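You operate a simulated robot arm through the tools that you are given. There is no shell and no other tool.

Carry out the task below with a simulated robot arm. There is one attempt and no reset: what you move stays moved.

Task
Soak the raisins in the glaze pot's syrup on low.
Fine: empty the jar into the pot; jar back and shut, lid on the pot. Set down upright: jar.
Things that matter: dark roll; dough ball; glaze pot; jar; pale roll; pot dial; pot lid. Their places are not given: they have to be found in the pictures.

It is judged by the outcome, as a careful person would: the job done as asked, and still so three seconds after it is handed in. It fails if anything else is knocked over, pushed out of place, dropped, spilled or broken. Lids that push on must go on centred and level and be pressed home; caps that screw on are set level and turned clockwise until they are tight.

Robot
A 6-joint arm with a four-finger gripper, fixed in place. Base frame: the origin is at the foot of the arm, x ahead of it, y to its left, z up; the work surface is at about z = 90. Readings come in cm, rad, newtons and seconds.
Its first joint turns from -2.897 to 2.897 rad. Payload 3.67 kg.
The tool frame sits at the grasp point between the pads (the TCP): z along the fingers, y along the line on which they close. The tips reach 2.8 cm beyond it. The gripper opens to 11.2 cm. The gripper's body begins 7.3 cm behind the TCP.
Orientation is told as [roll, pitch, yaw] about the base's x, y, z axes, in that order, counted from this pose: with the fingers straight down and closing along the base's y, the tool's x points along the base's -x, its y along +y and its z along -z.

Tools
- The arm moves only by the tool step_arm. Its argument "motion" is a list of rows, each an object (a shift or turn left out is 0, a gripper value left out holds the last) with "offset": the shift along the tool's x, y, z in units of 200 mm (1.0 is 200 mm), a list of three; "delta_rot": the turn, a rotation vector about the tool's x, y, z in units of 45 degrees (1.0 is 45 degrees), a list of three; "claw": the gripper command, from -1 (shut) to 1 (fully open), values between in proportion. In form: [{"offset": [tx, ty, tz], "delta_rot": [wx, wy, wz], "claw": claw}, ...]. A call has 1 to 20 rows; each row is the pose to reach, as a shift and turn from the pose commanded when the call began, along the tool's axes at that moment. A call with a number of a shift or a turn outside -1 to 1 is refused whole. Each row takes 0.2 s and may step no farther than 5 cm and 0.15 rad from the row before; otherwise, or with a gripper value out of range, the whole call is refused. A pose out of reach is approached as far as the arm can. The call stops where the force on the tool passes 90 N (or 10 N more than at its start, if that is more) or the arm is blocked; 0.2 s more then pass. The fingers move at their own pace and stop on an object; they squeeze with about 25 N. The grip force told is the motor's: it shows also when the fingers shut on nothing. Time passes only in rows, and 0.2 s behind the last, so rows that repeat a pose let the fingers close. The reply holds the time, the measured pose of the TCP, the force on the tool along the base axes, the opening and the grip force, in the units named above and with some noise, with the torque about the TCP (base axes, N m) and any sound that the robot's microphone picked up, and new pictures: "pictures" is both (left out), scene, wrist or none.
- Cameras (640 x 400 px; columns grow to the right, rows downward): "scene" is fixed at [39.37, -49.3, 172.03]; the picture's right is [0.78, -0.63, 0.00], its down [-0.45, -0.56, -0.70] and it looks along [0.44, 0.54, -0.72] (base axes); focal length 315 px, centre (320, 200). "wrist" rides on the gripper at [6, -1.8, -10.4] in the tool frame; the picture's right is [0.29, 0.96, 0.00], its down [-0.80, 0.24, -0.55] and it looks along [-0.53, 0.16, 0.83] (tool axes); focal length 234 px, centre (320, 200).
- locate(camera, pixels): for up to 12 pixels [column, row] of the newest picture of that camera ("zoom" is the newest enlarged one), the place [x, y, z] in the base frame of the surface seen there, good to about 0.2 cm, but the place of the scene camera against the robot may be out by one fixed shift of up to 1.8 cm in any direction. The clock stands still meanwhile.
- close_up(camera, box): a new picture of the part [left, top, right, bottom] of that camera's present view, enlarged. The clock stands still meanwhile.
- finish_job(): hands the job in; it is judged then, once.

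Open the gripper and draw the arm clear of the work before you hand the job in, unless the task says otherwise.

The tools are called after "Call:" as a command line: name --argument value ..., lists and objects as JSON in quotes. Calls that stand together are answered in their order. step_arm: Moves the arm, as the interface text tells. Its arguments: {"type":"object","properties":{"motion":{"type":"array"},"pictures":{"type":"string","enum":["both","scene","wrist","none"]}},"required":["motion"]} The other tools are called the same way: locate (camera, pixels) gives the place of the surface under pixels of a picture; close_up (camera, box) takes an enlarged picture of a part of a camera's view; finish_job () hands the job in.

At the start:

```text
time_s: 0.0
eef_pos: [59.07, 14.6, 136.74]
tool_rot: [0.0, 0.001, 0.003]
contact_force: [0.8, -1.2, -0.4]
torque: [-0.01, 0.01, 0.02]
gripper_width: 11.2
grasp_force: 0.0
```

scene: 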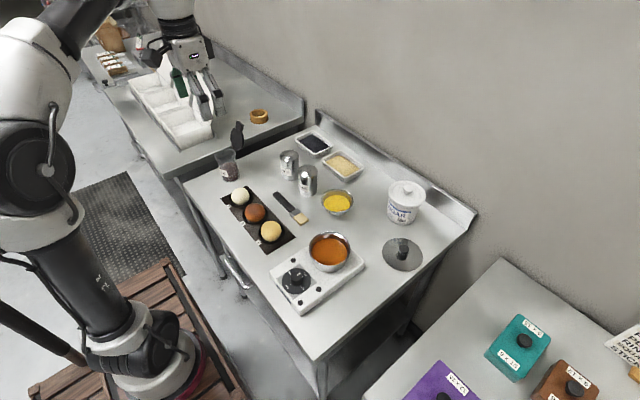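
wrist: 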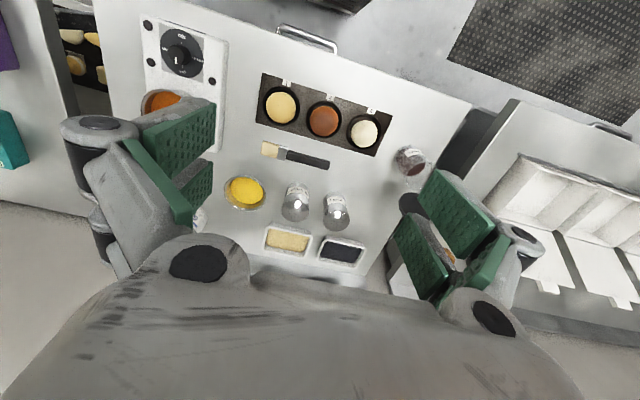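

I start by looking closely at the table: the jar of raisins seems to be at about (226,163), the pot at (330,250), its dial at (296,280), the pot lid at (403,253), and something like a jar cap at (259,116).

Call:
close_up --camera "scene" --box '[180, 90, 340, 190]'

Call:
close_up --camera "scene" --box '[260, 210, 440, 322]'

Call:
close_up --camera "wrist" --box '[120, 0, 280, 100]'

Call:
close_up --camera "scene" --box '[200, 140, 280, 190]'

```text
4.00 times, centred on (260, 140) of scene
```

zoom: 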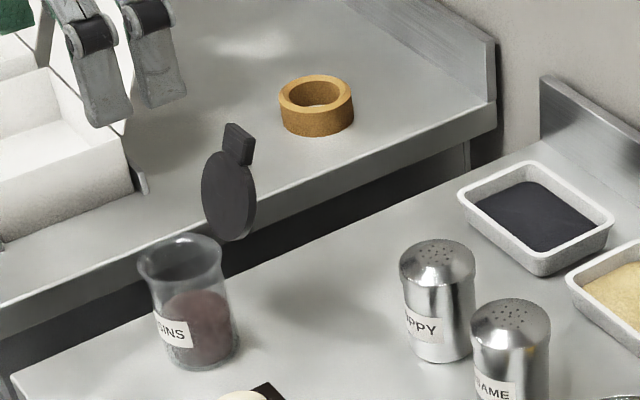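

```text
3.56 times, centred on (350, 266) of scene
```

zoom: 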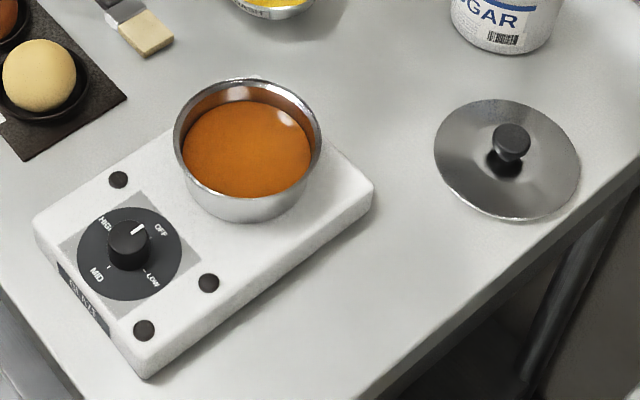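

```text
4.00 times, centred on (200, 50) of wrist
```

zoom: 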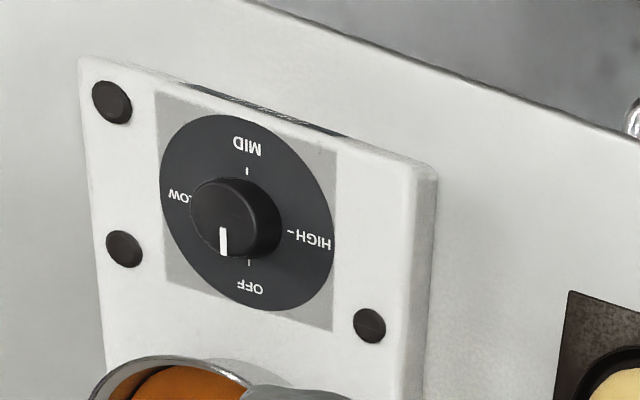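

```text
8.00 times, centred on (240, 165) of scene
```

zoom: 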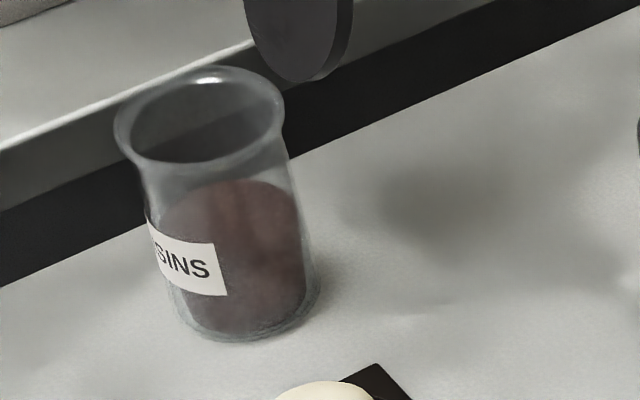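

The jar is open glass with raisins; a black disc with a tab stands by it at (237,138), and a cork ring lies on the other table at (259,116). I measure places of these.

Call:
locate --camera "scene" --pixels '[[237, 140], [239, 126], [233, 137], [242, 137], [238, 148], [218, 153], [234, 153], [226, 150], [226, 180], [234, 178], [259, 116], [260, 122]]'

Call:
locate --camera "scene" --pixels '[[330, 250], [310, 247], [349, 247], [330, 233], [330, 263], [296, 280], [403, 253], [403, 244], [383, 250], [421, 258], [340, 340], [400, 220]]'

Call:
close_up --camera "scene" --box '[216, 116, 256, 156]'

Call:
close_up --camera "wrist" --box '[370, 130, 470, 280]'

```text
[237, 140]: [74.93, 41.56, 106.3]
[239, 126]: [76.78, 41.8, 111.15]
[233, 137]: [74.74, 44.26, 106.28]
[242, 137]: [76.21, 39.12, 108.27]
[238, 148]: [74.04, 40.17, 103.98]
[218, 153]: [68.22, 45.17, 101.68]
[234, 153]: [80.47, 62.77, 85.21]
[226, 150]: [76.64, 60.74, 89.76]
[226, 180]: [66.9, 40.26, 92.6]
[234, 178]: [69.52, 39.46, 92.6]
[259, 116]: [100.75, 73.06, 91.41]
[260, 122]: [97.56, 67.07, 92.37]
```

```text
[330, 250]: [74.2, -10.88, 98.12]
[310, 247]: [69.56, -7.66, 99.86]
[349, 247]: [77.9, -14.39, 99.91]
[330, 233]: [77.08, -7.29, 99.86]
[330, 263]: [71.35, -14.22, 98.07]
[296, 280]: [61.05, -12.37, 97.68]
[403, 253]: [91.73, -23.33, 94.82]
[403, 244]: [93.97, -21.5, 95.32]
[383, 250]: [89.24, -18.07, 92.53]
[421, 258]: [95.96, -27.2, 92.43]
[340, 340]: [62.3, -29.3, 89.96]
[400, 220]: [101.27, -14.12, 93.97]
```

```text
10.00 times, centred on (236, 136) of scene
```

zoom: 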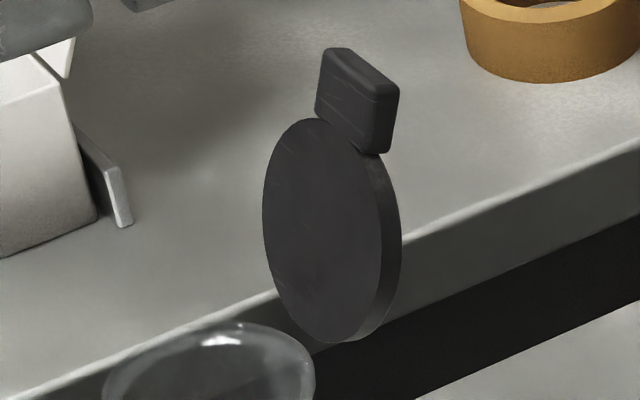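

```text
2.67 times, centred on (420, 205) of wrist
```

zoom: 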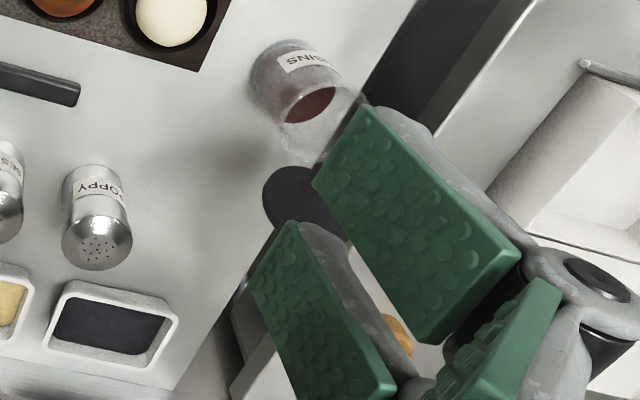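

The black disc is the jar's hinged flip lid, standing open on its +x side. I measure matching points with the wrist camera to check the scene camera's shift.

Call:
locate --camera "wrist" --pixels '[[264, 72], [256, 122], [393, 118], [380, 155], [182, 50], [281, 105], [323, 118], [363, 131], [405, 158], [412, 170], [418, 180], [145, 22]]'

Call:
close_up --camera "scene" --box '[210, 170, 310, 260]'

Call:
close_up --camera "wrist" --box '[240, 60, 440, 185]'

```text
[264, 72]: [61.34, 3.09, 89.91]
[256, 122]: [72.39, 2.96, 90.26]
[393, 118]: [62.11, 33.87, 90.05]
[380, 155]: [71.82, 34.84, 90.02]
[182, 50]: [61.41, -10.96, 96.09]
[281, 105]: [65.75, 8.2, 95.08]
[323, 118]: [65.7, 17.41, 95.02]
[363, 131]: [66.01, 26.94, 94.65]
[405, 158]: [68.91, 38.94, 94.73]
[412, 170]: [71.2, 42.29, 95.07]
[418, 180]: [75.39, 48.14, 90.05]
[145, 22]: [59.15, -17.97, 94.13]
```

```text
4.44 times, centred on (260, 215) of scene
```

zoom: 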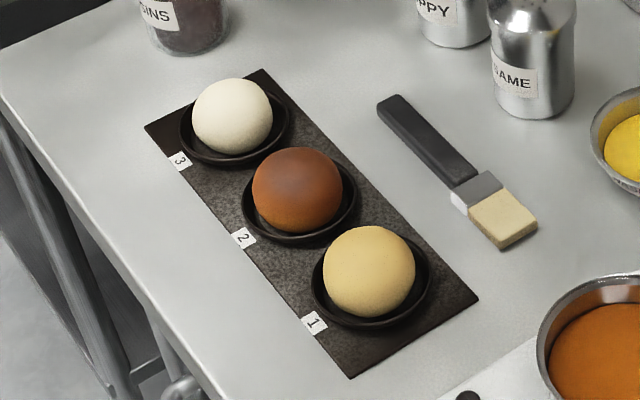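

```text
3.20 times, centred on (340, 122) of wrist
```

zoom: 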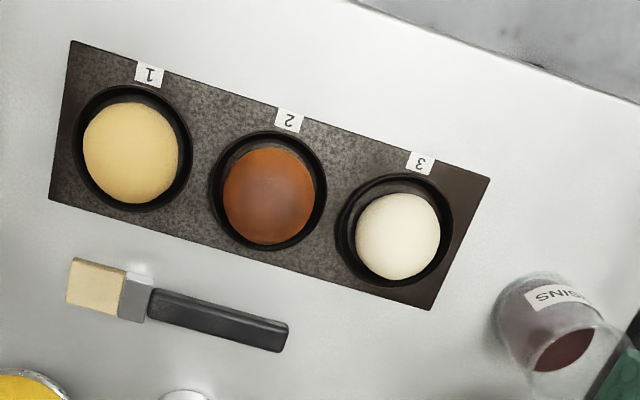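

The rolls stay in their tray. I compare the tray corners in the scene camera with the wrist camera's values (61.3,3.1), (72.4,3.0), (62.1,33.9), (71.8,34.8).

Call:
locate --camera "scene" --pixels '[[220, 198], [295.5, 238], [266.8, 256], [247.7, 185], [270, 231], [255, 213], [240, 196], [279, 268]]'

Call:
locate --camera "wrist" --pixels '[[263, 70], [254, 123], [394, 115], [376, 158], [145, 25], [151, 62], [213, 80]]'

```text
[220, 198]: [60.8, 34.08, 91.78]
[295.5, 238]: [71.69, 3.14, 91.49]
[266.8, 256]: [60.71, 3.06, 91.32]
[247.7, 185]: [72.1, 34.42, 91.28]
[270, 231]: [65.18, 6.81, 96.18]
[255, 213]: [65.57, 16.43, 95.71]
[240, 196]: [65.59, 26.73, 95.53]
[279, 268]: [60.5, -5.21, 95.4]
```

```text
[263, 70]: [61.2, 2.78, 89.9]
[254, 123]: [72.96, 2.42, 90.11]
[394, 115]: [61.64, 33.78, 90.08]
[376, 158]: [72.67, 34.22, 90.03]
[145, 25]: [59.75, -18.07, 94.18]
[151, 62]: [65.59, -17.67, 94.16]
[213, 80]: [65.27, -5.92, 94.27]
```

Scene readings are about 1.3 cm high in z and −0.7 in x versus the wrist. I now bring the gripper toward the jar (staying above and on the near side) for a better wrist view.

Call:
step_arm --motion '[{"offset": [0.015, 0.16, 0.14], "delta_rot": [0, 0, 0], "claw": 1}, {"offset": [0.03, 0.32, 0.28]}, {"offset": [0.045, 0.48, 0.42]}, {"offset": [0.06, 0.64, 0.56]}, {"offset": [0.075, 0.8, 0.7]}, {"offset": [0.075, 0.95, 0.85]}, {"offset": [0.075, 1.0, 0.9]}]'

```text
time_s: 1.6
eef_pos: [57.49, 34.6, 118.69]
tool_rot: [-0.001, 0.001, 0.002]
contact_force: [0.3, -1.1, -0.3]
torque: [0.02, 0.01, -0.02]
gripper_width: 11.2
grasp_force: 0.1
```

scene: 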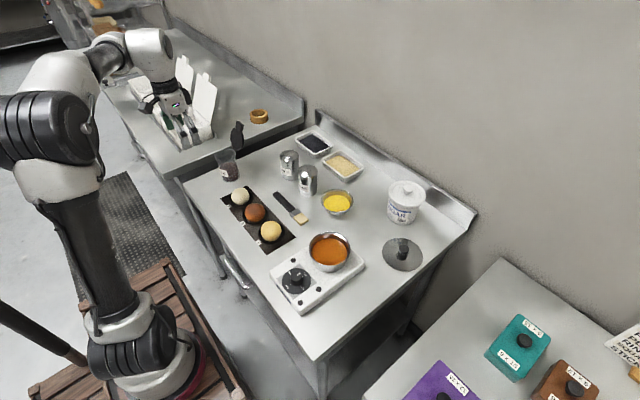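
wrist: 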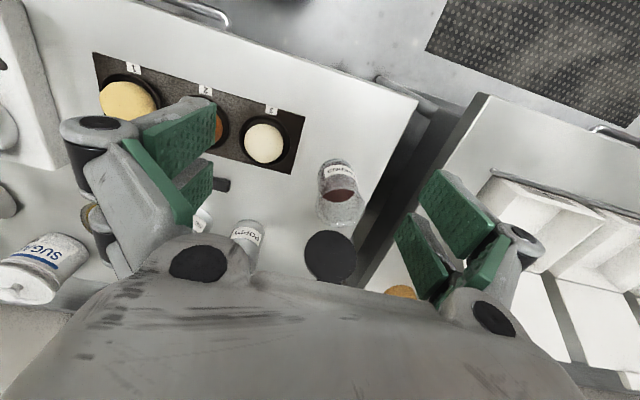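

Call:
close_up --camera "wrist" --box '[270, 145, 400, 290]'

Call:
close_up --camera "scene" --box '[190, 110, 270, 190]'

```text
2.76 times, centred on (335, 218) of wrist
```

zoom: 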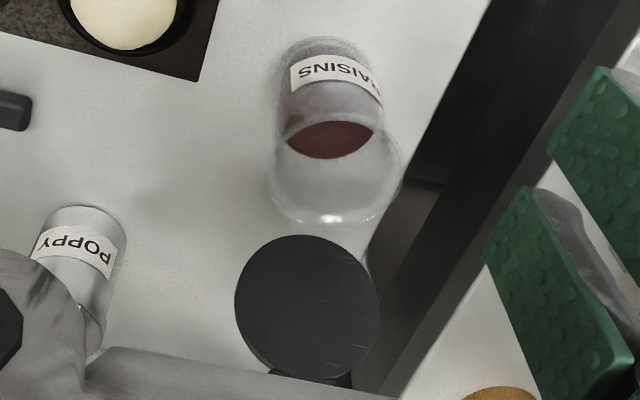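

```text
5.00 times, centred on (230, 150) of scene
```

zoom: 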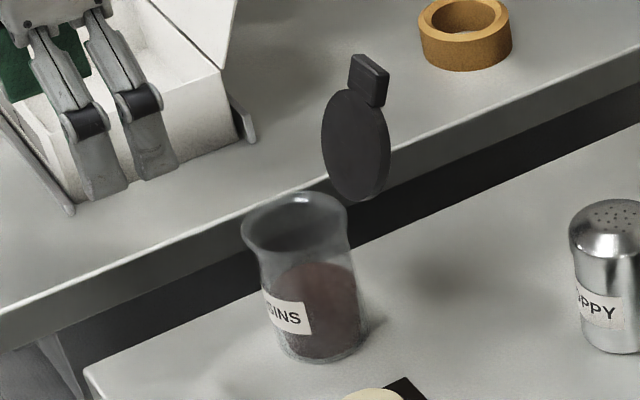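

The jar's open rim shows around zoom (337,175), the lid disc at zoom (307,305). I locate several points on both in the wrist camera.

Call:
locate --camera "wrist" --pixels '[[339, 224.5], [317, 210], [362, 205], [335, 195], [331, 255], [305, 255], [355, 258], [331, 233], [331, 278], [325, 168], [340, 170], [338, 165]]'

Call:
locate --camera "scene" --pixels '[[215.5, 156], [226, 149.5], [234, 152], [222, 160], [239, 147], [237, 130], [240, 124], [219, 172], [225, 173], [231, 175], [230, 181], [224, 181]]'

```text
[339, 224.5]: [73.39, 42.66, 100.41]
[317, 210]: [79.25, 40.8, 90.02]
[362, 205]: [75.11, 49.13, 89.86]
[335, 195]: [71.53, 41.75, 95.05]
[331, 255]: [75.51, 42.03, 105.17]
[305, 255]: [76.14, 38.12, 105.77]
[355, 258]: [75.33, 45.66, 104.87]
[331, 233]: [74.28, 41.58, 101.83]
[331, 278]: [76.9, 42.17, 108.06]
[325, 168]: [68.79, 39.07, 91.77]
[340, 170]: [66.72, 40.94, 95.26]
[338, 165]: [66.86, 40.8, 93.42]
```

```text
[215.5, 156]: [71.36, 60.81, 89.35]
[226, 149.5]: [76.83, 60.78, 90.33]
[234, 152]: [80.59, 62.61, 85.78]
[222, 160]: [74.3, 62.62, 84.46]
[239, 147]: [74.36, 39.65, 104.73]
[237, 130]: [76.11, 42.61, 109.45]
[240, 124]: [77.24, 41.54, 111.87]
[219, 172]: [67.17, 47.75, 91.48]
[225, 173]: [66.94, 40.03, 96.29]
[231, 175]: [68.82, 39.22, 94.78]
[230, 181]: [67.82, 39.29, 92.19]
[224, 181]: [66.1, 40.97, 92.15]
```

The jar axis works out near (70, 42.7), rim at z≈100.4, lid disc tilted back beyond x≈74. Before pitching the gripper for a side-on grasp I check the white bins at the right of the wrist picture and the table edges.

Call:
locate --camera "wrist" --pixels '[[497, 172], [480, 200], [500, 250], [560, 190], [481, 96], [416, 98], [405, 130], [370, 250], [265, 140], [290, 30], [245, 235], [120, 60]]'

```text
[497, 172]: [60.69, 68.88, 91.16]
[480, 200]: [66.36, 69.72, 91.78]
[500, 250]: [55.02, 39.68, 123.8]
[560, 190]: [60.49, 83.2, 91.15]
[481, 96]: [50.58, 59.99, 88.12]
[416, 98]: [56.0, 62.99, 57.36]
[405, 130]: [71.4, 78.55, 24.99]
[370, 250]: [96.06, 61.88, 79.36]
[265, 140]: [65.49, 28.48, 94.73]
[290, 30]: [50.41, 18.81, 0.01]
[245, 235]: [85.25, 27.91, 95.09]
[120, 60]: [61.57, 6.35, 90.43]
```

The bins are far (y>66), so the space around the jar is free. I pitch the tool 45° forward while moving to about (56, 42.7, 110).

Call:
step_arm --motion '[{"offset": [0.012, 0.07, 0.07], "delta_rot": [0, -0.16, 0], "claw": 1}, {"offset": [0.025, 0.14, 0.14], "delta_rot": [0, -0.32, 0]}, {"offset": [0.037, 0.21, 0.21], "delta_rot": [0, -0.48, 0]}, {"offset": [0.05, 0.28, 0.28], "delta_rot": [0, -0.64, 0]}, {"offset": [0.06, 0.35, 0.36], "delta_rot": [0, -0.8, 0]}, {"offset": [0.075, 0.405, 0.435], "delta_rot": [0, -0.96, 0]}, {"offset": [0.075, 0.405, 0.435], "delta_rot": [0, -1.0, 0]}]'

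```text
time_s: 3.2
eef_pos: [56.13, 42.79, 109.84]
tool_rot: [0.001, -0.789, 0.002]
contact_force: [0.4, 0.4, 0.1]
torque: [-0.01, -0.01, 0.01]
gripper_width: 11.2
grasp_force: 0.1
```

scene: 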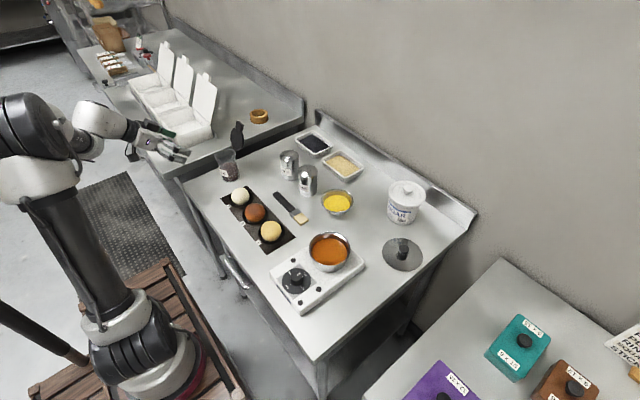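
wrist: 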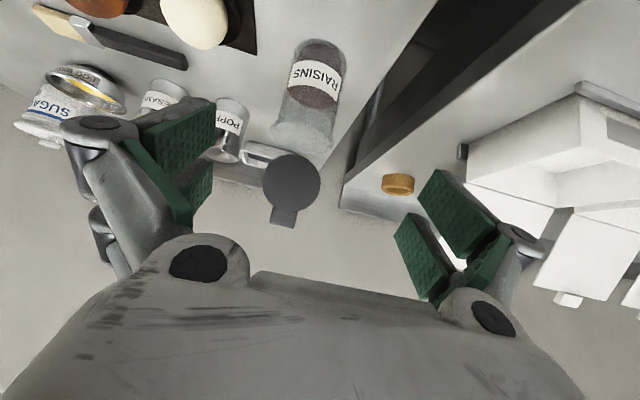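

The pitch worked; the jar now spans about (322,45) base to (302,140) rim, with the lid at (291,180). I zoom and measure it.

Call:
close_up --camera "wrist" --box '[220, 25, 380, 235]'

Call:
locate --camera "wrist" --pixels '[[316, 78], [300, 74], [333, 78], [312, 100], [293, 95], [328, 102], [300, 148], [276, 135], [331, 146], [291, 180], [285, 215], [321, 45]]'

```text
1.90 times, centred on (300, 130) of wrist
```

zoom: 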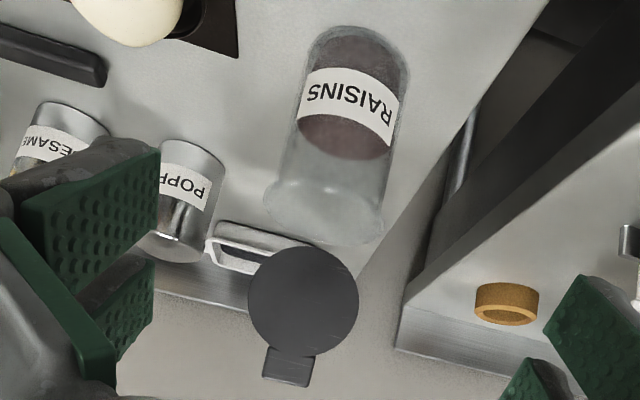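

```text
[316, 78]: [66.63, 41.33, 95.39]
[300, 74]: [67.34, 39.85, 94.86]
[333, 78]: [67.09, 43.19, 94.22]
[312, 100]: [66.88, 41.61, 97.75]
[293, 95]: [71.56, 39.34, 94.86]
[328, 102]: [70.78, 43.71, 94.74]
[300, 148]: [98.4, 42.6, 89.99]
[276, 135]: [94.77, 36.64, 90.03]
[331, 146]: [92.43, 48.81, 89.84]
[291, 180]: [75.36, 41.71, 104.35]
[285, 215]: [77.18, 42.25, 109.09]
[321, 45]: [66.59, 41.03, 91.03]
```

The label points fit a jar axis at about (70.2, 41.9) with radius 3.5. I pitch another 15° (60° in total) and go to a pre-grasp about 11 cm before the jar along the tool axis.

Call:
step_arm --motion '[{"offset": [0.044, -0.011, 0.124], "delta_rot": [0, -0.085, 0], "claw": 1}, {"offset": [0.088, -0.022, 0.248], "delta_rot": [0, -0.17, 0]}, {"offset": [0.132, -0.033, 0.372], "delta_rot": [0, -0.255, 0]}, {"offset": [0.177, -0.045, 0.495], "delta_rot": [0, -0.333, 0]}, {"offset": [0.177, -0.045, 0.495], "delta_rot": [0, -0.333, 0]}]'

```text
time_s: 4.4
eef_pos: [60.64, 41.97, 100.57]
tool_rot: [0.002, -1.048, 0.001]
contact_force: [-0.2, 0.2, -0.4]
torque: [-0.03, -0.03, 0.02]
gripper_width: 11.22
grasp_force: 0.1
```

scene: 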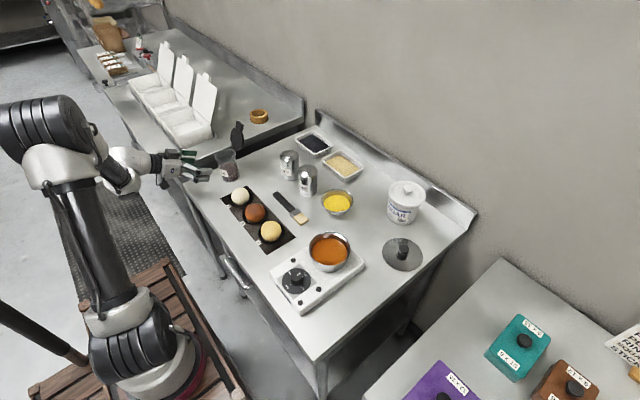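
wrist: 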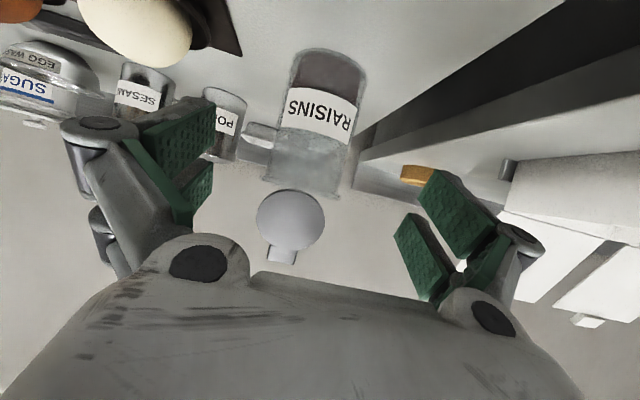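

The jar sits between the fingers' lines, body at about (320,100). I measure the surface again for final centring.

Call:
locate --camera "wrist" --pixels '[[322, 110], [300, 105], [340, 113], [289, 108], [352, 118], [324, 62], [310, 62], [340, 65], [304, 180], [290, 215], [285, 252], [318, 120]]'

Call:
close_up --camera "wrist" --box '[230, 30, 410, 270]'

Call:
close_up --camera "scene" --box '[150, 110, 270, 200]'

```text
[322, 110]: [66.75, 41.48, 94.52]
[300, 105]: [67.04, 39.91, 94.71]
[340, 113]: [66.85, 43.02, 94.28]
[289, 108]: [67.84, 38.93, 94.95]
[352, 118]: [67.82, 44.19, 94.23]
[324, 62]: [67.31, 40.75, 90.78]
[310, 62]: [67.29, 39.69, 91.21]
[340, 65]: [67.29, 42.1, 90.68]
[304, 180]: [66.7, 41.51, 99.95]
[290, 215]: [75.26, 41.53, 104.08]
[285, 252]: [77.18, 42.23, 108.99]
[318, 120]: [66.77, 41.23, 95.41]
```

```text
1.67 times, centred on (320, 150) of wrist
```

zoom: 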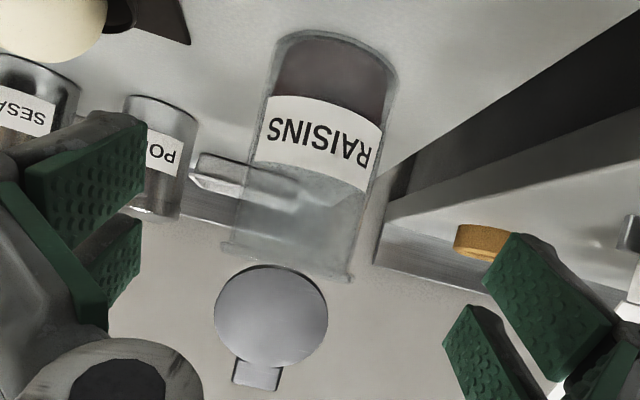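

```text
4.44 times, centred on (210, 155) of scene
```

zoom: 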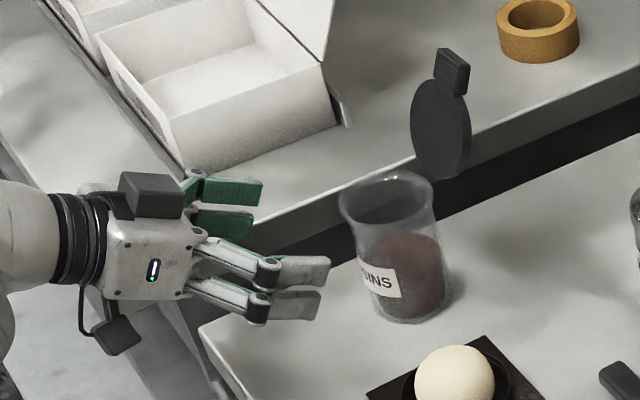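

The fingers look forked in the pictures, so I measure where the pads are relative to the TCP (60.6, 42.0, 100.6).

Call:
locate --camera "wrist" --pixels '[[150, 135], [212, 105], [212, 150], [150, 160], [210, 170], [185, 195], [437, 175], [495, 225], [420, 195], [460, 255], [400, 220], [430, 295]]'

```text
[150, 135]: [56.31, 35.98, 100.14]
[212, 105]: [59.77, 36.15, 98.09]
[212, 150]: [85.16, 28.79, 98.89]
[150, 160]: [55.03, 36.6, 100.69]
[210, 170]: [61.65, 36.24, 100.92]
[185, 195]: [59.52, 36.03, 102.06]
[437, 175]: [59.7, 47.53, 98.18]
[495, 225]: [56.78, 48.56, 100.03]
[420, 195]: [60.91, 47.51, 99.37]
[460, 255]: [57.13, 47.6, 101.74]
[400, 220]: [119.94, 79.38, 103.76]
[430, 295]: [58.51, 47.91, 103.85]
```

Call:
close_up --camera "wrist" --box '[50, 80, 250, 230]'

Call:
close_up --camera "scene" --box '[170, 140, 220, 190]'

```text
2.67 times, centred on (150, 155) of wrist
```

zoom: 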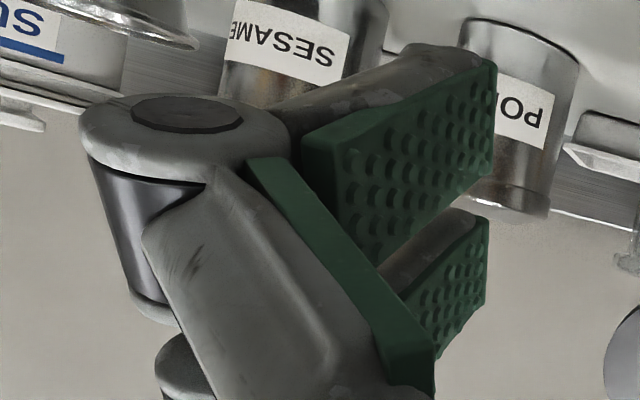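

```text
8.00 times, centred on (195, 165) of scene
```

zoom: 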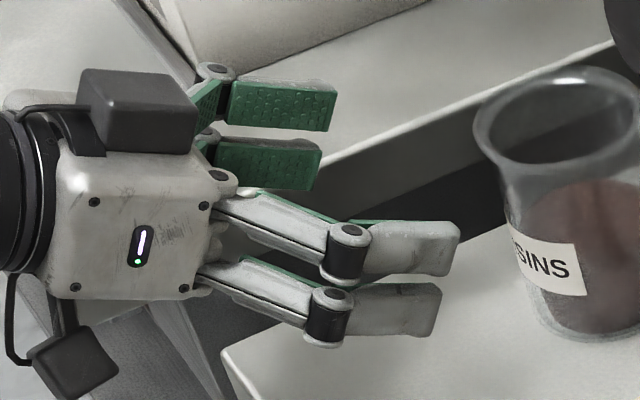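

The pads stay clear at ±5.6 cm of the jar (radius 3.7, axis ≈ (70.4, 41.6)). I advance along the tool axis so the jar lies between the pads at z≈94.6, still open.

Call:
step_arm --motion '[{"offset": [0.004, -0.016, 0.14], "claw": 1}, {"offset": [0.007, -0.016, 0.28]}, {"offset": [0.011, -0.016, 0.42]}, {"offset": [0.0145, -0.016, 0.52]}, {"offset": [0.0145, -0.016, 0.572]}]'

```text
time_s: 5.6
eef_pos: [70.36, 41.56, 94.55]
tool_rot: [0.002, -1.047, 0.001]
contact_force: [0.1, -0.1, -0.1]
torque: [-0.01, -0.01, -0.04]
gripper_width: 11.2
grasp_force: 0.1
```

scene: 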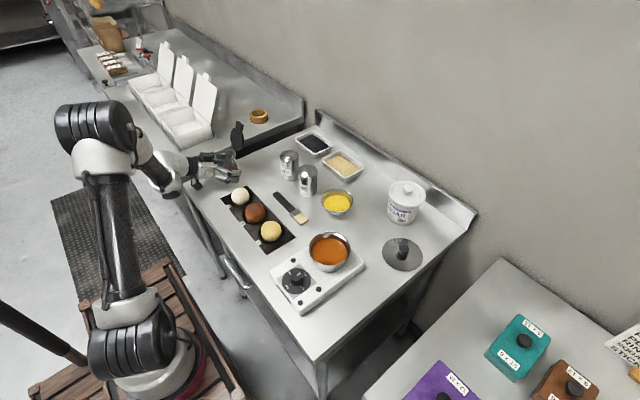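
wrist: 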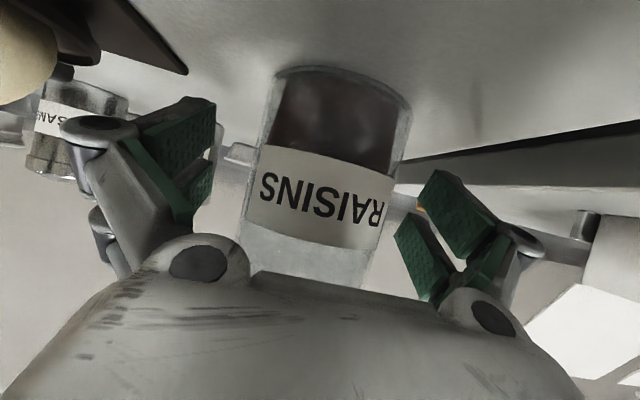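

The jar lies between the pads with no contact. I check its centring once more before closing.

Call:
locate --camera "wrist" --pixels '[[318, 200], [262, 180], [380, 210], [300, 200], [340, 205], [212, 160], [412, 200]]'

Call:
close_up --camera "scene" --box '[170, 110, 270, 200]'

```text
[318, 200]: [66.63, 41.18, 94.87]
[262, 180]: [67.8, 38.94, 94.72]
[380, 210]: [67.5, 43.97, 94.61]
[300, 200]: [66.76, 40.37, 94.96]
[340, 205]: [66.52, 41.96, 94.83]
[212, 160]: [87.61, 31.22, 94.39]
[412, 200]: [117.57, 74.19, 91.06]
```

```text
4.44 times, centred on (220, 155) of scene
```

zoom: 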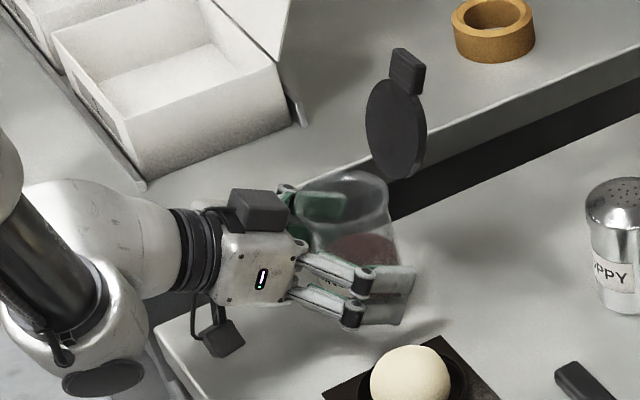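

The jar is centred (y≈41.5). I close the fingers on it while holding the pose.

Call:
step_arm --motion '[{"offset": [0, 0, 0], "claw": -1}, {"offset": [0, 0, 0]}, {"offset": [0, 0, 0]}, {"offset": [0, 0, 0]}]'

```text
time_s: 6.6
eef_pos: [70.39, 41.8, 94.48]
tool_rot: [0.0, -1.046, 0.003]
contact_force: [1.3, 0.5, 1.1]
torque: [-0.16, -0.05, 0.07]
gripper_width: 7.1
grasp_force: 24.8
```

scene: 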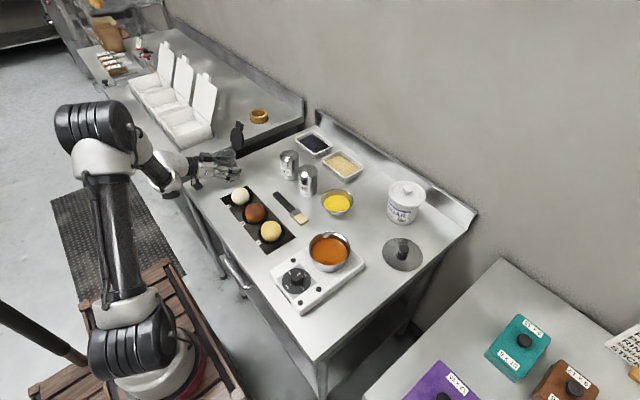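
wrist: 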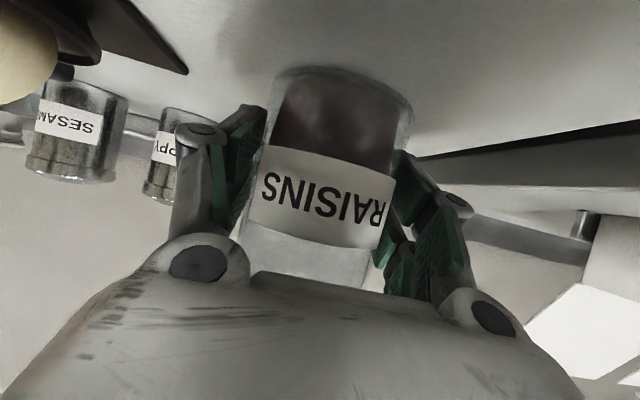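

The jar is held (width 7.1, 24.8 N). I lift it straight up by 4 cm and check it.

Call:
step_arm --motion '[{"offset": [-0.0433, 0, -0.025]}, {"offset": [-0.0866, 0, -0.05]}, {"offset": [-0.13, 0, -0.075]}, {"offset": [-0.1732, 0, -0.1]}]'

```text
time_s: 7.6
eef_pos: [70.4, 41.59, 98.39]
tool_rot: [-0.001, -1.046, 0.0]
contact_force: [0.0, 0.0, -1.8]
torque: [0.02, -0.01, -0.01]
gripper_width: 7.14
grasp_force: 25.0
```

scene: 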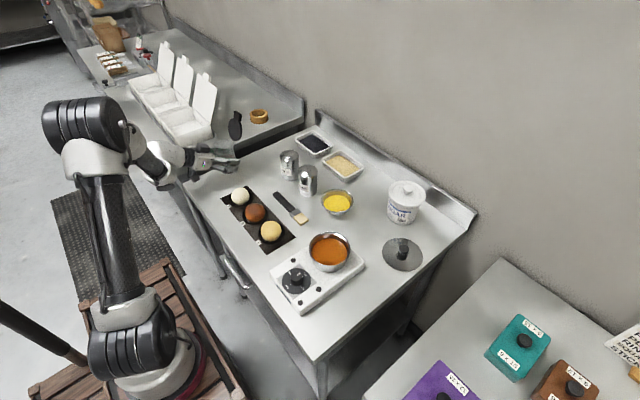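
wrist: 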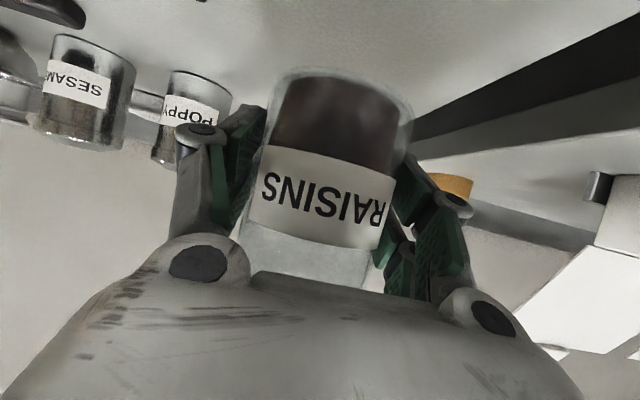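

The jar is up (about 1.8 N heavy), lid still open. I raise it to z≈112 and start carrying it toward the pot (−y).

Call:
step_arm --motion '[{"offset": [-0.087, 0, -0.05]}, {"offset": [-0.217, 0, -0.125]}, {"offset": [-0.347, 0, -0.2]}, {"offset": [-0.477, 0, -0.275]}, {"offset": [-0.589, 0, -0.34]}, {"offset": [-0.589, -0.1, -0.34]}, {"offset": [-0.589, -0.25, -0.34]}, {"offset": [-0.589, -0.42, -0.34]}, {"offset": [-0.589, -0.6, -0.34]}, {"offset": [-0.589, -0.78, -0.34]}, {"offset": [-0.589, -0.92, -0.34]}, {"offset": [-0.589, -1.0, -0.34]}]' --pictures "scene"

```text
time_s: 10.2
eef_pos: [70.31, 21.62, 112.08]
tool_rot: [-0.001, -1.047, 0.002]
contact_force: [0.3, -0.3, -2.9]
torque: [0.02, 0.0, 0.0]
gripper_width: 7.1
grasp_force: 25.8
```

scene: 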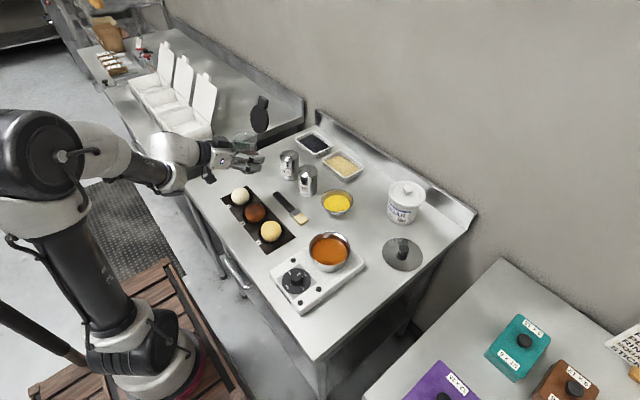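

The jar travels level and steady. I continue another 20 cm toward −y and 4 cm toward +x.

Call:
step_arm --motion '[{"offset": [-0.01, -0.1, 0.017]}, {"offset": [-0.025, -0.25, 0.043]}, {"offset": [-0.042, -0.42, 0.073]}, {"offset": [-0.06, -0.6, 0.104]}, {"offset": [-0.078, -0.78, 0.135]}, {"offset": [-0.092, -0.92, 0.159]}, {"offset": [-0.1, -1.0, 0.173]}]'

```text
time_s: 11.8
eef_pos: [74.26, 1.39, 112.04]
tool_rot: [-0.001, -1.046, 0.002]
contact_force: [0.4, 0.1, -3.1]
torque: [0.01, 0.01, -0.01]
gripper_width: 7.12
grasp_force: 24.6
```

scene: 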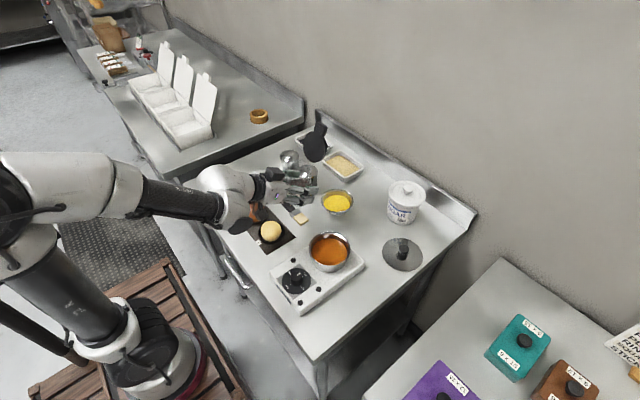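
wrist: 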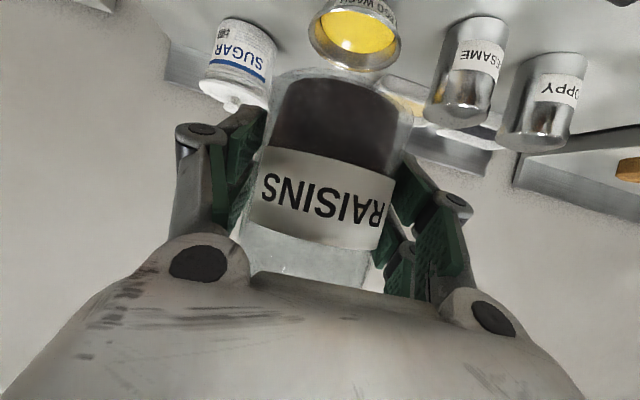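

The jar is near the pot. I take a close-up of the pot and measure rim points for an accurate centre.

Call:
close_up --camera "scene" --box '[290, 220, 370, 280]'

```text
6.67 times, centred on (330, 250) of scene
```

zoom: 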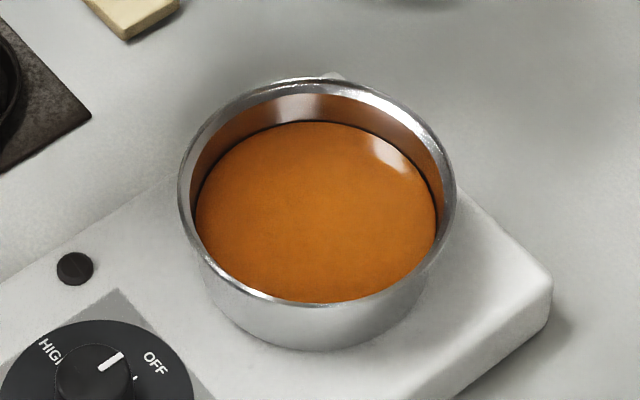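

Call:
locate --camera "zoom" --pixels '[[183, 195], [451, 195], [310, 83], [313, 302], [215, 120], [415, 120], [215, 265], [415, 262], [320, 210], [75, 268], [250, 90], [380, 95]]'

```text
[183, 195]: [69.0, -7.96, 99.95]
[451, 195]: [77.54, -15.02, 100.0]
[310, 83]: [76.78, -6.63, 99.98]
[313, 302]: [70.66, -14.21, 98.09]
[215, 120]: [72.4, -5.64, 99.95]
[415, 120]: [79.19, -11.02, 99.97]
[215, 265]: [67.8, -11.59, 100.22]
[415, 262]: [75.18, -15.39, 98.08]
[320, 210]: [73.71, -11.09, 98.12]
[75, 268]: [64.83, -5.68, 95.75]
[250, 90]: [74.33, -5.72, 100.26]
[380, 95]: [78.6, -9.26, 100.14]
```

Pot centre in robot coordinates ≈ (74.2, −11.5), rim z≈98.6. I now tilt the jar sideways toward −y (rotation about base x) by 45° while moving to y≈−3.5, z≈111.

Call:
step_arm --motion '[{"offset": [0.007, -0.04, 0.004], "delta_rot": [-0.083, 0, 0.144]}, {"offset": [0.014, -0.08, 0.008], "delta_rot": [-0.167, 0, 0.289]}, {"offset": [0.022, -0.12, 0.012], "delta_rot": [-0.25, 0, 0.433]}, {"offset": [0.029, -0.16, 0.017], "delta_rot": [-0.333, 0, 0.577]}, {"offset": [0.036, -0.2, 0.021], "delta_rot": [-0.417, 0, 0.722]}, {"offset": [0.0433, -0.245, 0.025], "delta_rot": [-0.5, 0, 0.866]}]'

```text
time_s: 13.2
eef_pos: [76.56, -0.01, 112.09]
tool_rot: [1.039, -0.729, -0.712]
contact_force: [3.0, -15.0, 2.1]
torque: [0.58, 0.2, 0.61]
gripper_width: 7.13
grasp_force: 25.4
out of reach, approached as far as the arm can: row 1, 2, 3, 4, 5, 6
```

scene: 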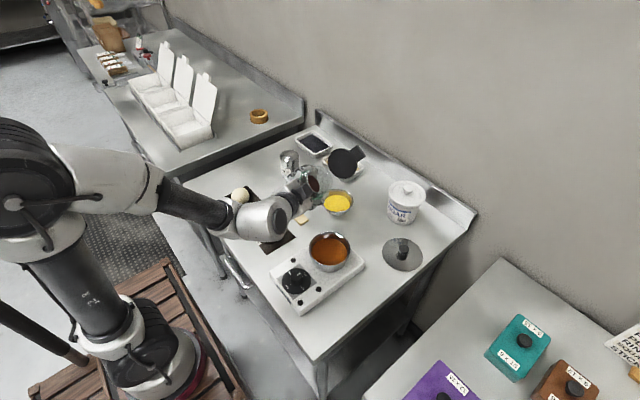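
wrist: 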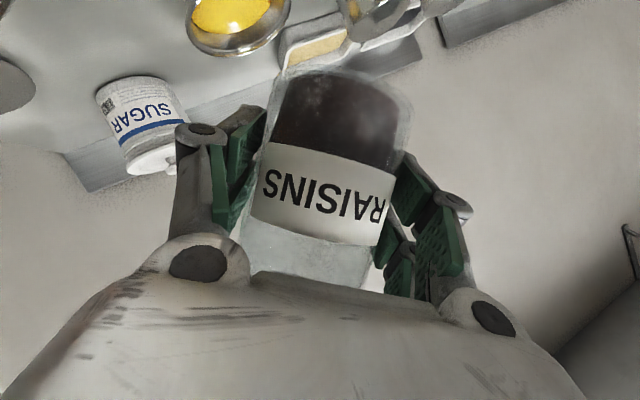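

All rows were reported out of reach: the arm tilted about 40° but ended at (76.6, 0.0) rather than (74.3, −3.5), so I'm near a wrist limit. I hold to let it settle and look at the state.

Call:
step_arm --motion '[{"offset": [0, 0, 0]}, {"offset": [0, 0, 0]}]' --pictures "both"

Call:
close_up --camera "scene" --box '[150, 120, 390, 270]'

```text
time_s: 13.8
eef_pos: [77.12, -2.34, 111.95]
tool_rot: [1.107, -0.658, -0.886]
contact_force: [-0.2, -0.4, -2.9]
torque: [0.03, 0.02, 0.0]
gripper_width: 7.12
grasp_force: 25.4
```

scene: 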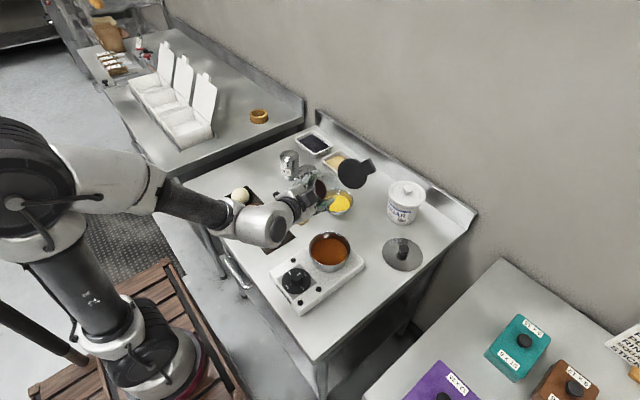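
wrist: 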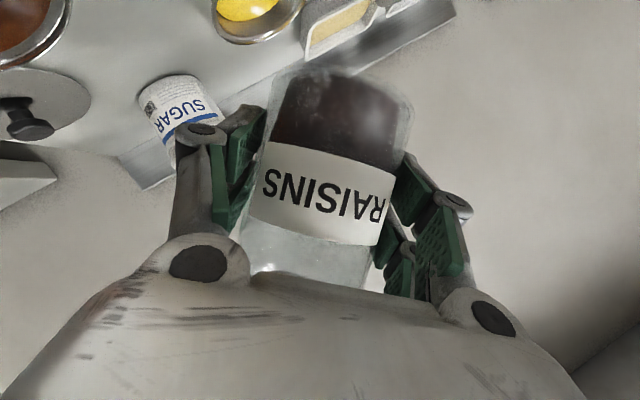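

```text
2.67 times, centred on (270, 195) of scene
```

zoom: 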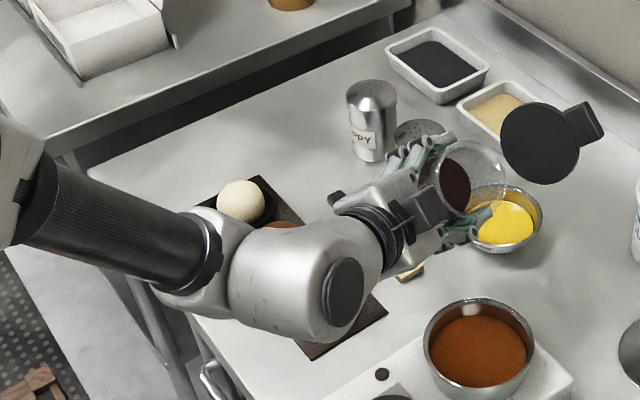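

The orientation is now exactly 45° tilted; only the position lags (wrist singularity made it slow). Raisins are still inside. I shift to (74.2, −3.5, 111) without rotating to see it's reachable.

Call:
step_arm --motion '[{"offset": [0.022, -0.026, -0.043]}, {"offset": [0.044, -0.052, -0.086]}, {"offset": [0.066, -0.078, -0.129]}, {"offset": [0.066, -0.078, -0.129]}]' --pictures "scene"

```text
time_s: 14.8
eef_pos: [77.17, -2.56, 112.14]
tool_rot: [1.106, -0.659, -0.884]
contact_force: [-0.1, -0.3, -2.6]
torque: [0.01, 0.0, -0.03]
gripper_width: 7.1
grasp_force: 25.2
out of reach, approached as far as the arm can: row 1, 2, 3, 4
```

scene: 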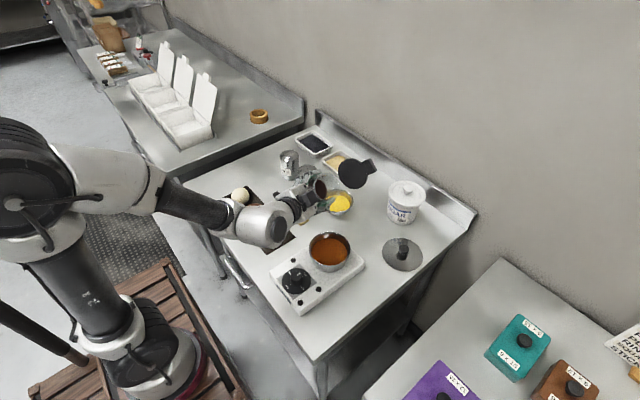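

The wrist is at its minimum radius (≈54 cm from the base), so I can't come closer with the tool pointing away from the base. I'll yaw the whole tool +45° about the vertical so the wrist sits further out on the −y side, keeping the 45° tilt, and shift toward (70, −5).

Call:
step_arm --motion '[{"offset": [0, 0, 0], "delta_rot": [-0.08, 0.092, -0.046]}, {"offset": [0.01, -0.009, -0.035], "delta_rot": [-0.16, 0.185, -0.092]}, {"offset": [0.025, -0.022, -0.087], "delta_rot": [-0.24, 0.277, -0.139]}, {"offset": [0.04, -0.035, -0.14], "delta_rot": [-0.32, 0.37, -0.185]}, {"offset": [0.055, -0.05, -0.195], "delta_rot": [-0.4, 0.462, -0.231]}, {"offset": [0.07, -0.063, -0.248], "delta_rot": [-0.48, 0.555, -0.278]}, {"offset": [0.085, -0.076, -0.3], "delta_rot": [-0.56, 0.647, -0.324]}, {"offset": [0.0985, -0.0885, -0.3475], "delta_rot": [-0.612, 0.707, -0.354]}, {"offset": [0.0985, -0.0885, -0.3475], "delta_rot": [-0.612, 0.707, -0.354]}]'

```text
time_s: 16.8
eef_pos: [70.18, -5.01, 112.16]
tool_rot: [1.106, -0.66, -0.099]
contact_force: [-0.3, 0.9, -3.3]
torque: [0.03, 0.04, -0.02]
gripper_width: 7.15
grasp_force: 25.3
out of reach, approached as far as the arm can: row 2
```

scene: 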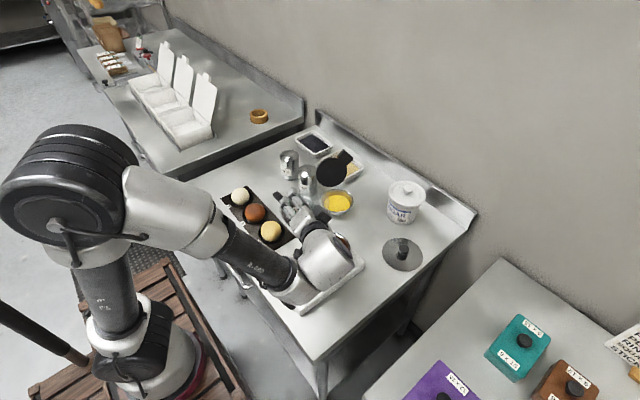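
wrist: 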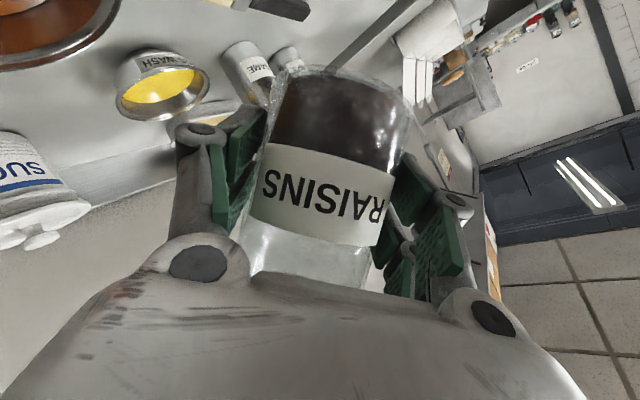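

Yaw reached; jar still holds the raisins and its lip is above the pot's centre line. I continue tilting from 45° to 90° slowly, keeping the lip over the pot centre.

Call:
step_arm --motion '[{"offset": [0.01, -0.0075, -0.0055], "delta_rot": [-0.0555, 0, 0.096]}, {"offset": [0.02, -0.015, -0.011], "delta_rot": [-0.111, 0, 0.192]}, {"offset": [0.03, -0.0225, -0.0165], "delta_rot": [-0.1665, 0, 0.2885]}, {"offset": [0.04, -0.03, -0.022], "delta_rot": [-0.222, 0, 0.385]}, {"offset": [0.05, -0.0375, -0.0275], "delta_rot": [-0.278, 0, 0.481]}, {"offset": [0.06, -0.045, -0.033], "delta_rot": [-0.333, 0, 0.577]}, {"offset": [0.07, -0.0525, -0.0385], "delta_rot": [-0.389, 0, 0.674]}, {"offset": [0.08, -0.06, -0.044], "delta_rot": [-0.444, 0, 0.77]}, {"offset": [0.09, -0.0675, -0.05], "delta_rot": [-0.5, 0, 0.866]}]'

```text
time_s: 18.8
eef_pos: [68.93, -6.41, 110.48]
tool_rot: [1.572, 0.001, -0.262]
contact_force: [0.0, 0.1, -1.9]
torque: [0.01, 0.07, -0.02]
gripper_width: 7.11
grasp_force: 24.8
```

scene: 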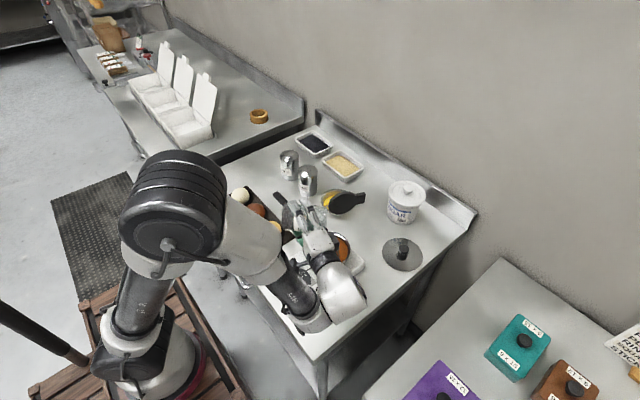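
wrist: 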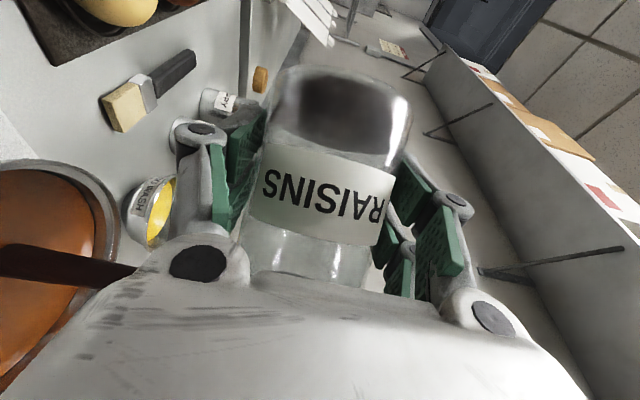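

The force dropped to −1.9 N and a brown stream at about (60,262) in the wrist picture falls into the pot — raisins are flowing. I hold a moment, then tilt on to 120°.

Call:
step_arm --motion '[{"offset": [0, 0, 0]}, {"offset": [-0.02, 0, -0.01], "delta_rot": [-0.0555, 0, 0.096]}, {"offset": [-0.04, 0, -0.02], "delta_rot": [-0.111, 0, 0.192]}, {"offset": [-0.06, 0, -0.03], "delta_rot": [-0.1665, 0, 0.2885]}, {"offset": [-0.08, 0, -0.04], "delta_rot": [-0.222, 0, 0.385]}, {"offset": [-0.1, 0, -0.05], "delta_rot": [-0.278, 0, 0.481]}, {"offset": [-0.12, 0, -0.061], "delta_rot": [-0.333, 0, 0.577]}, {"offset": [-0.12, 0, -0.061], "delta_rot": [-0.333, 0, 0.577]}]'

```text
time_s: 20.6
eef_pos: [70.89, -8.23, 110.46]
tool_rot: [1.852, 0.449, -0.195]
contact_force: [0.2, -0.2, -1.4]
torque: [0.0, 0.07, -0.03]
gripper_width: 7.12
grasp_force: 24.8
```

scene: 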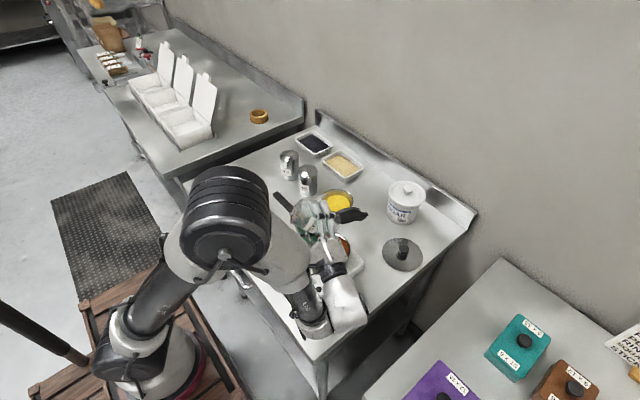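
wrist: 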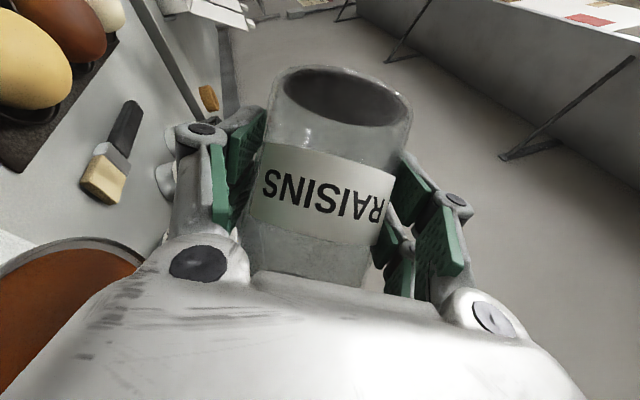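

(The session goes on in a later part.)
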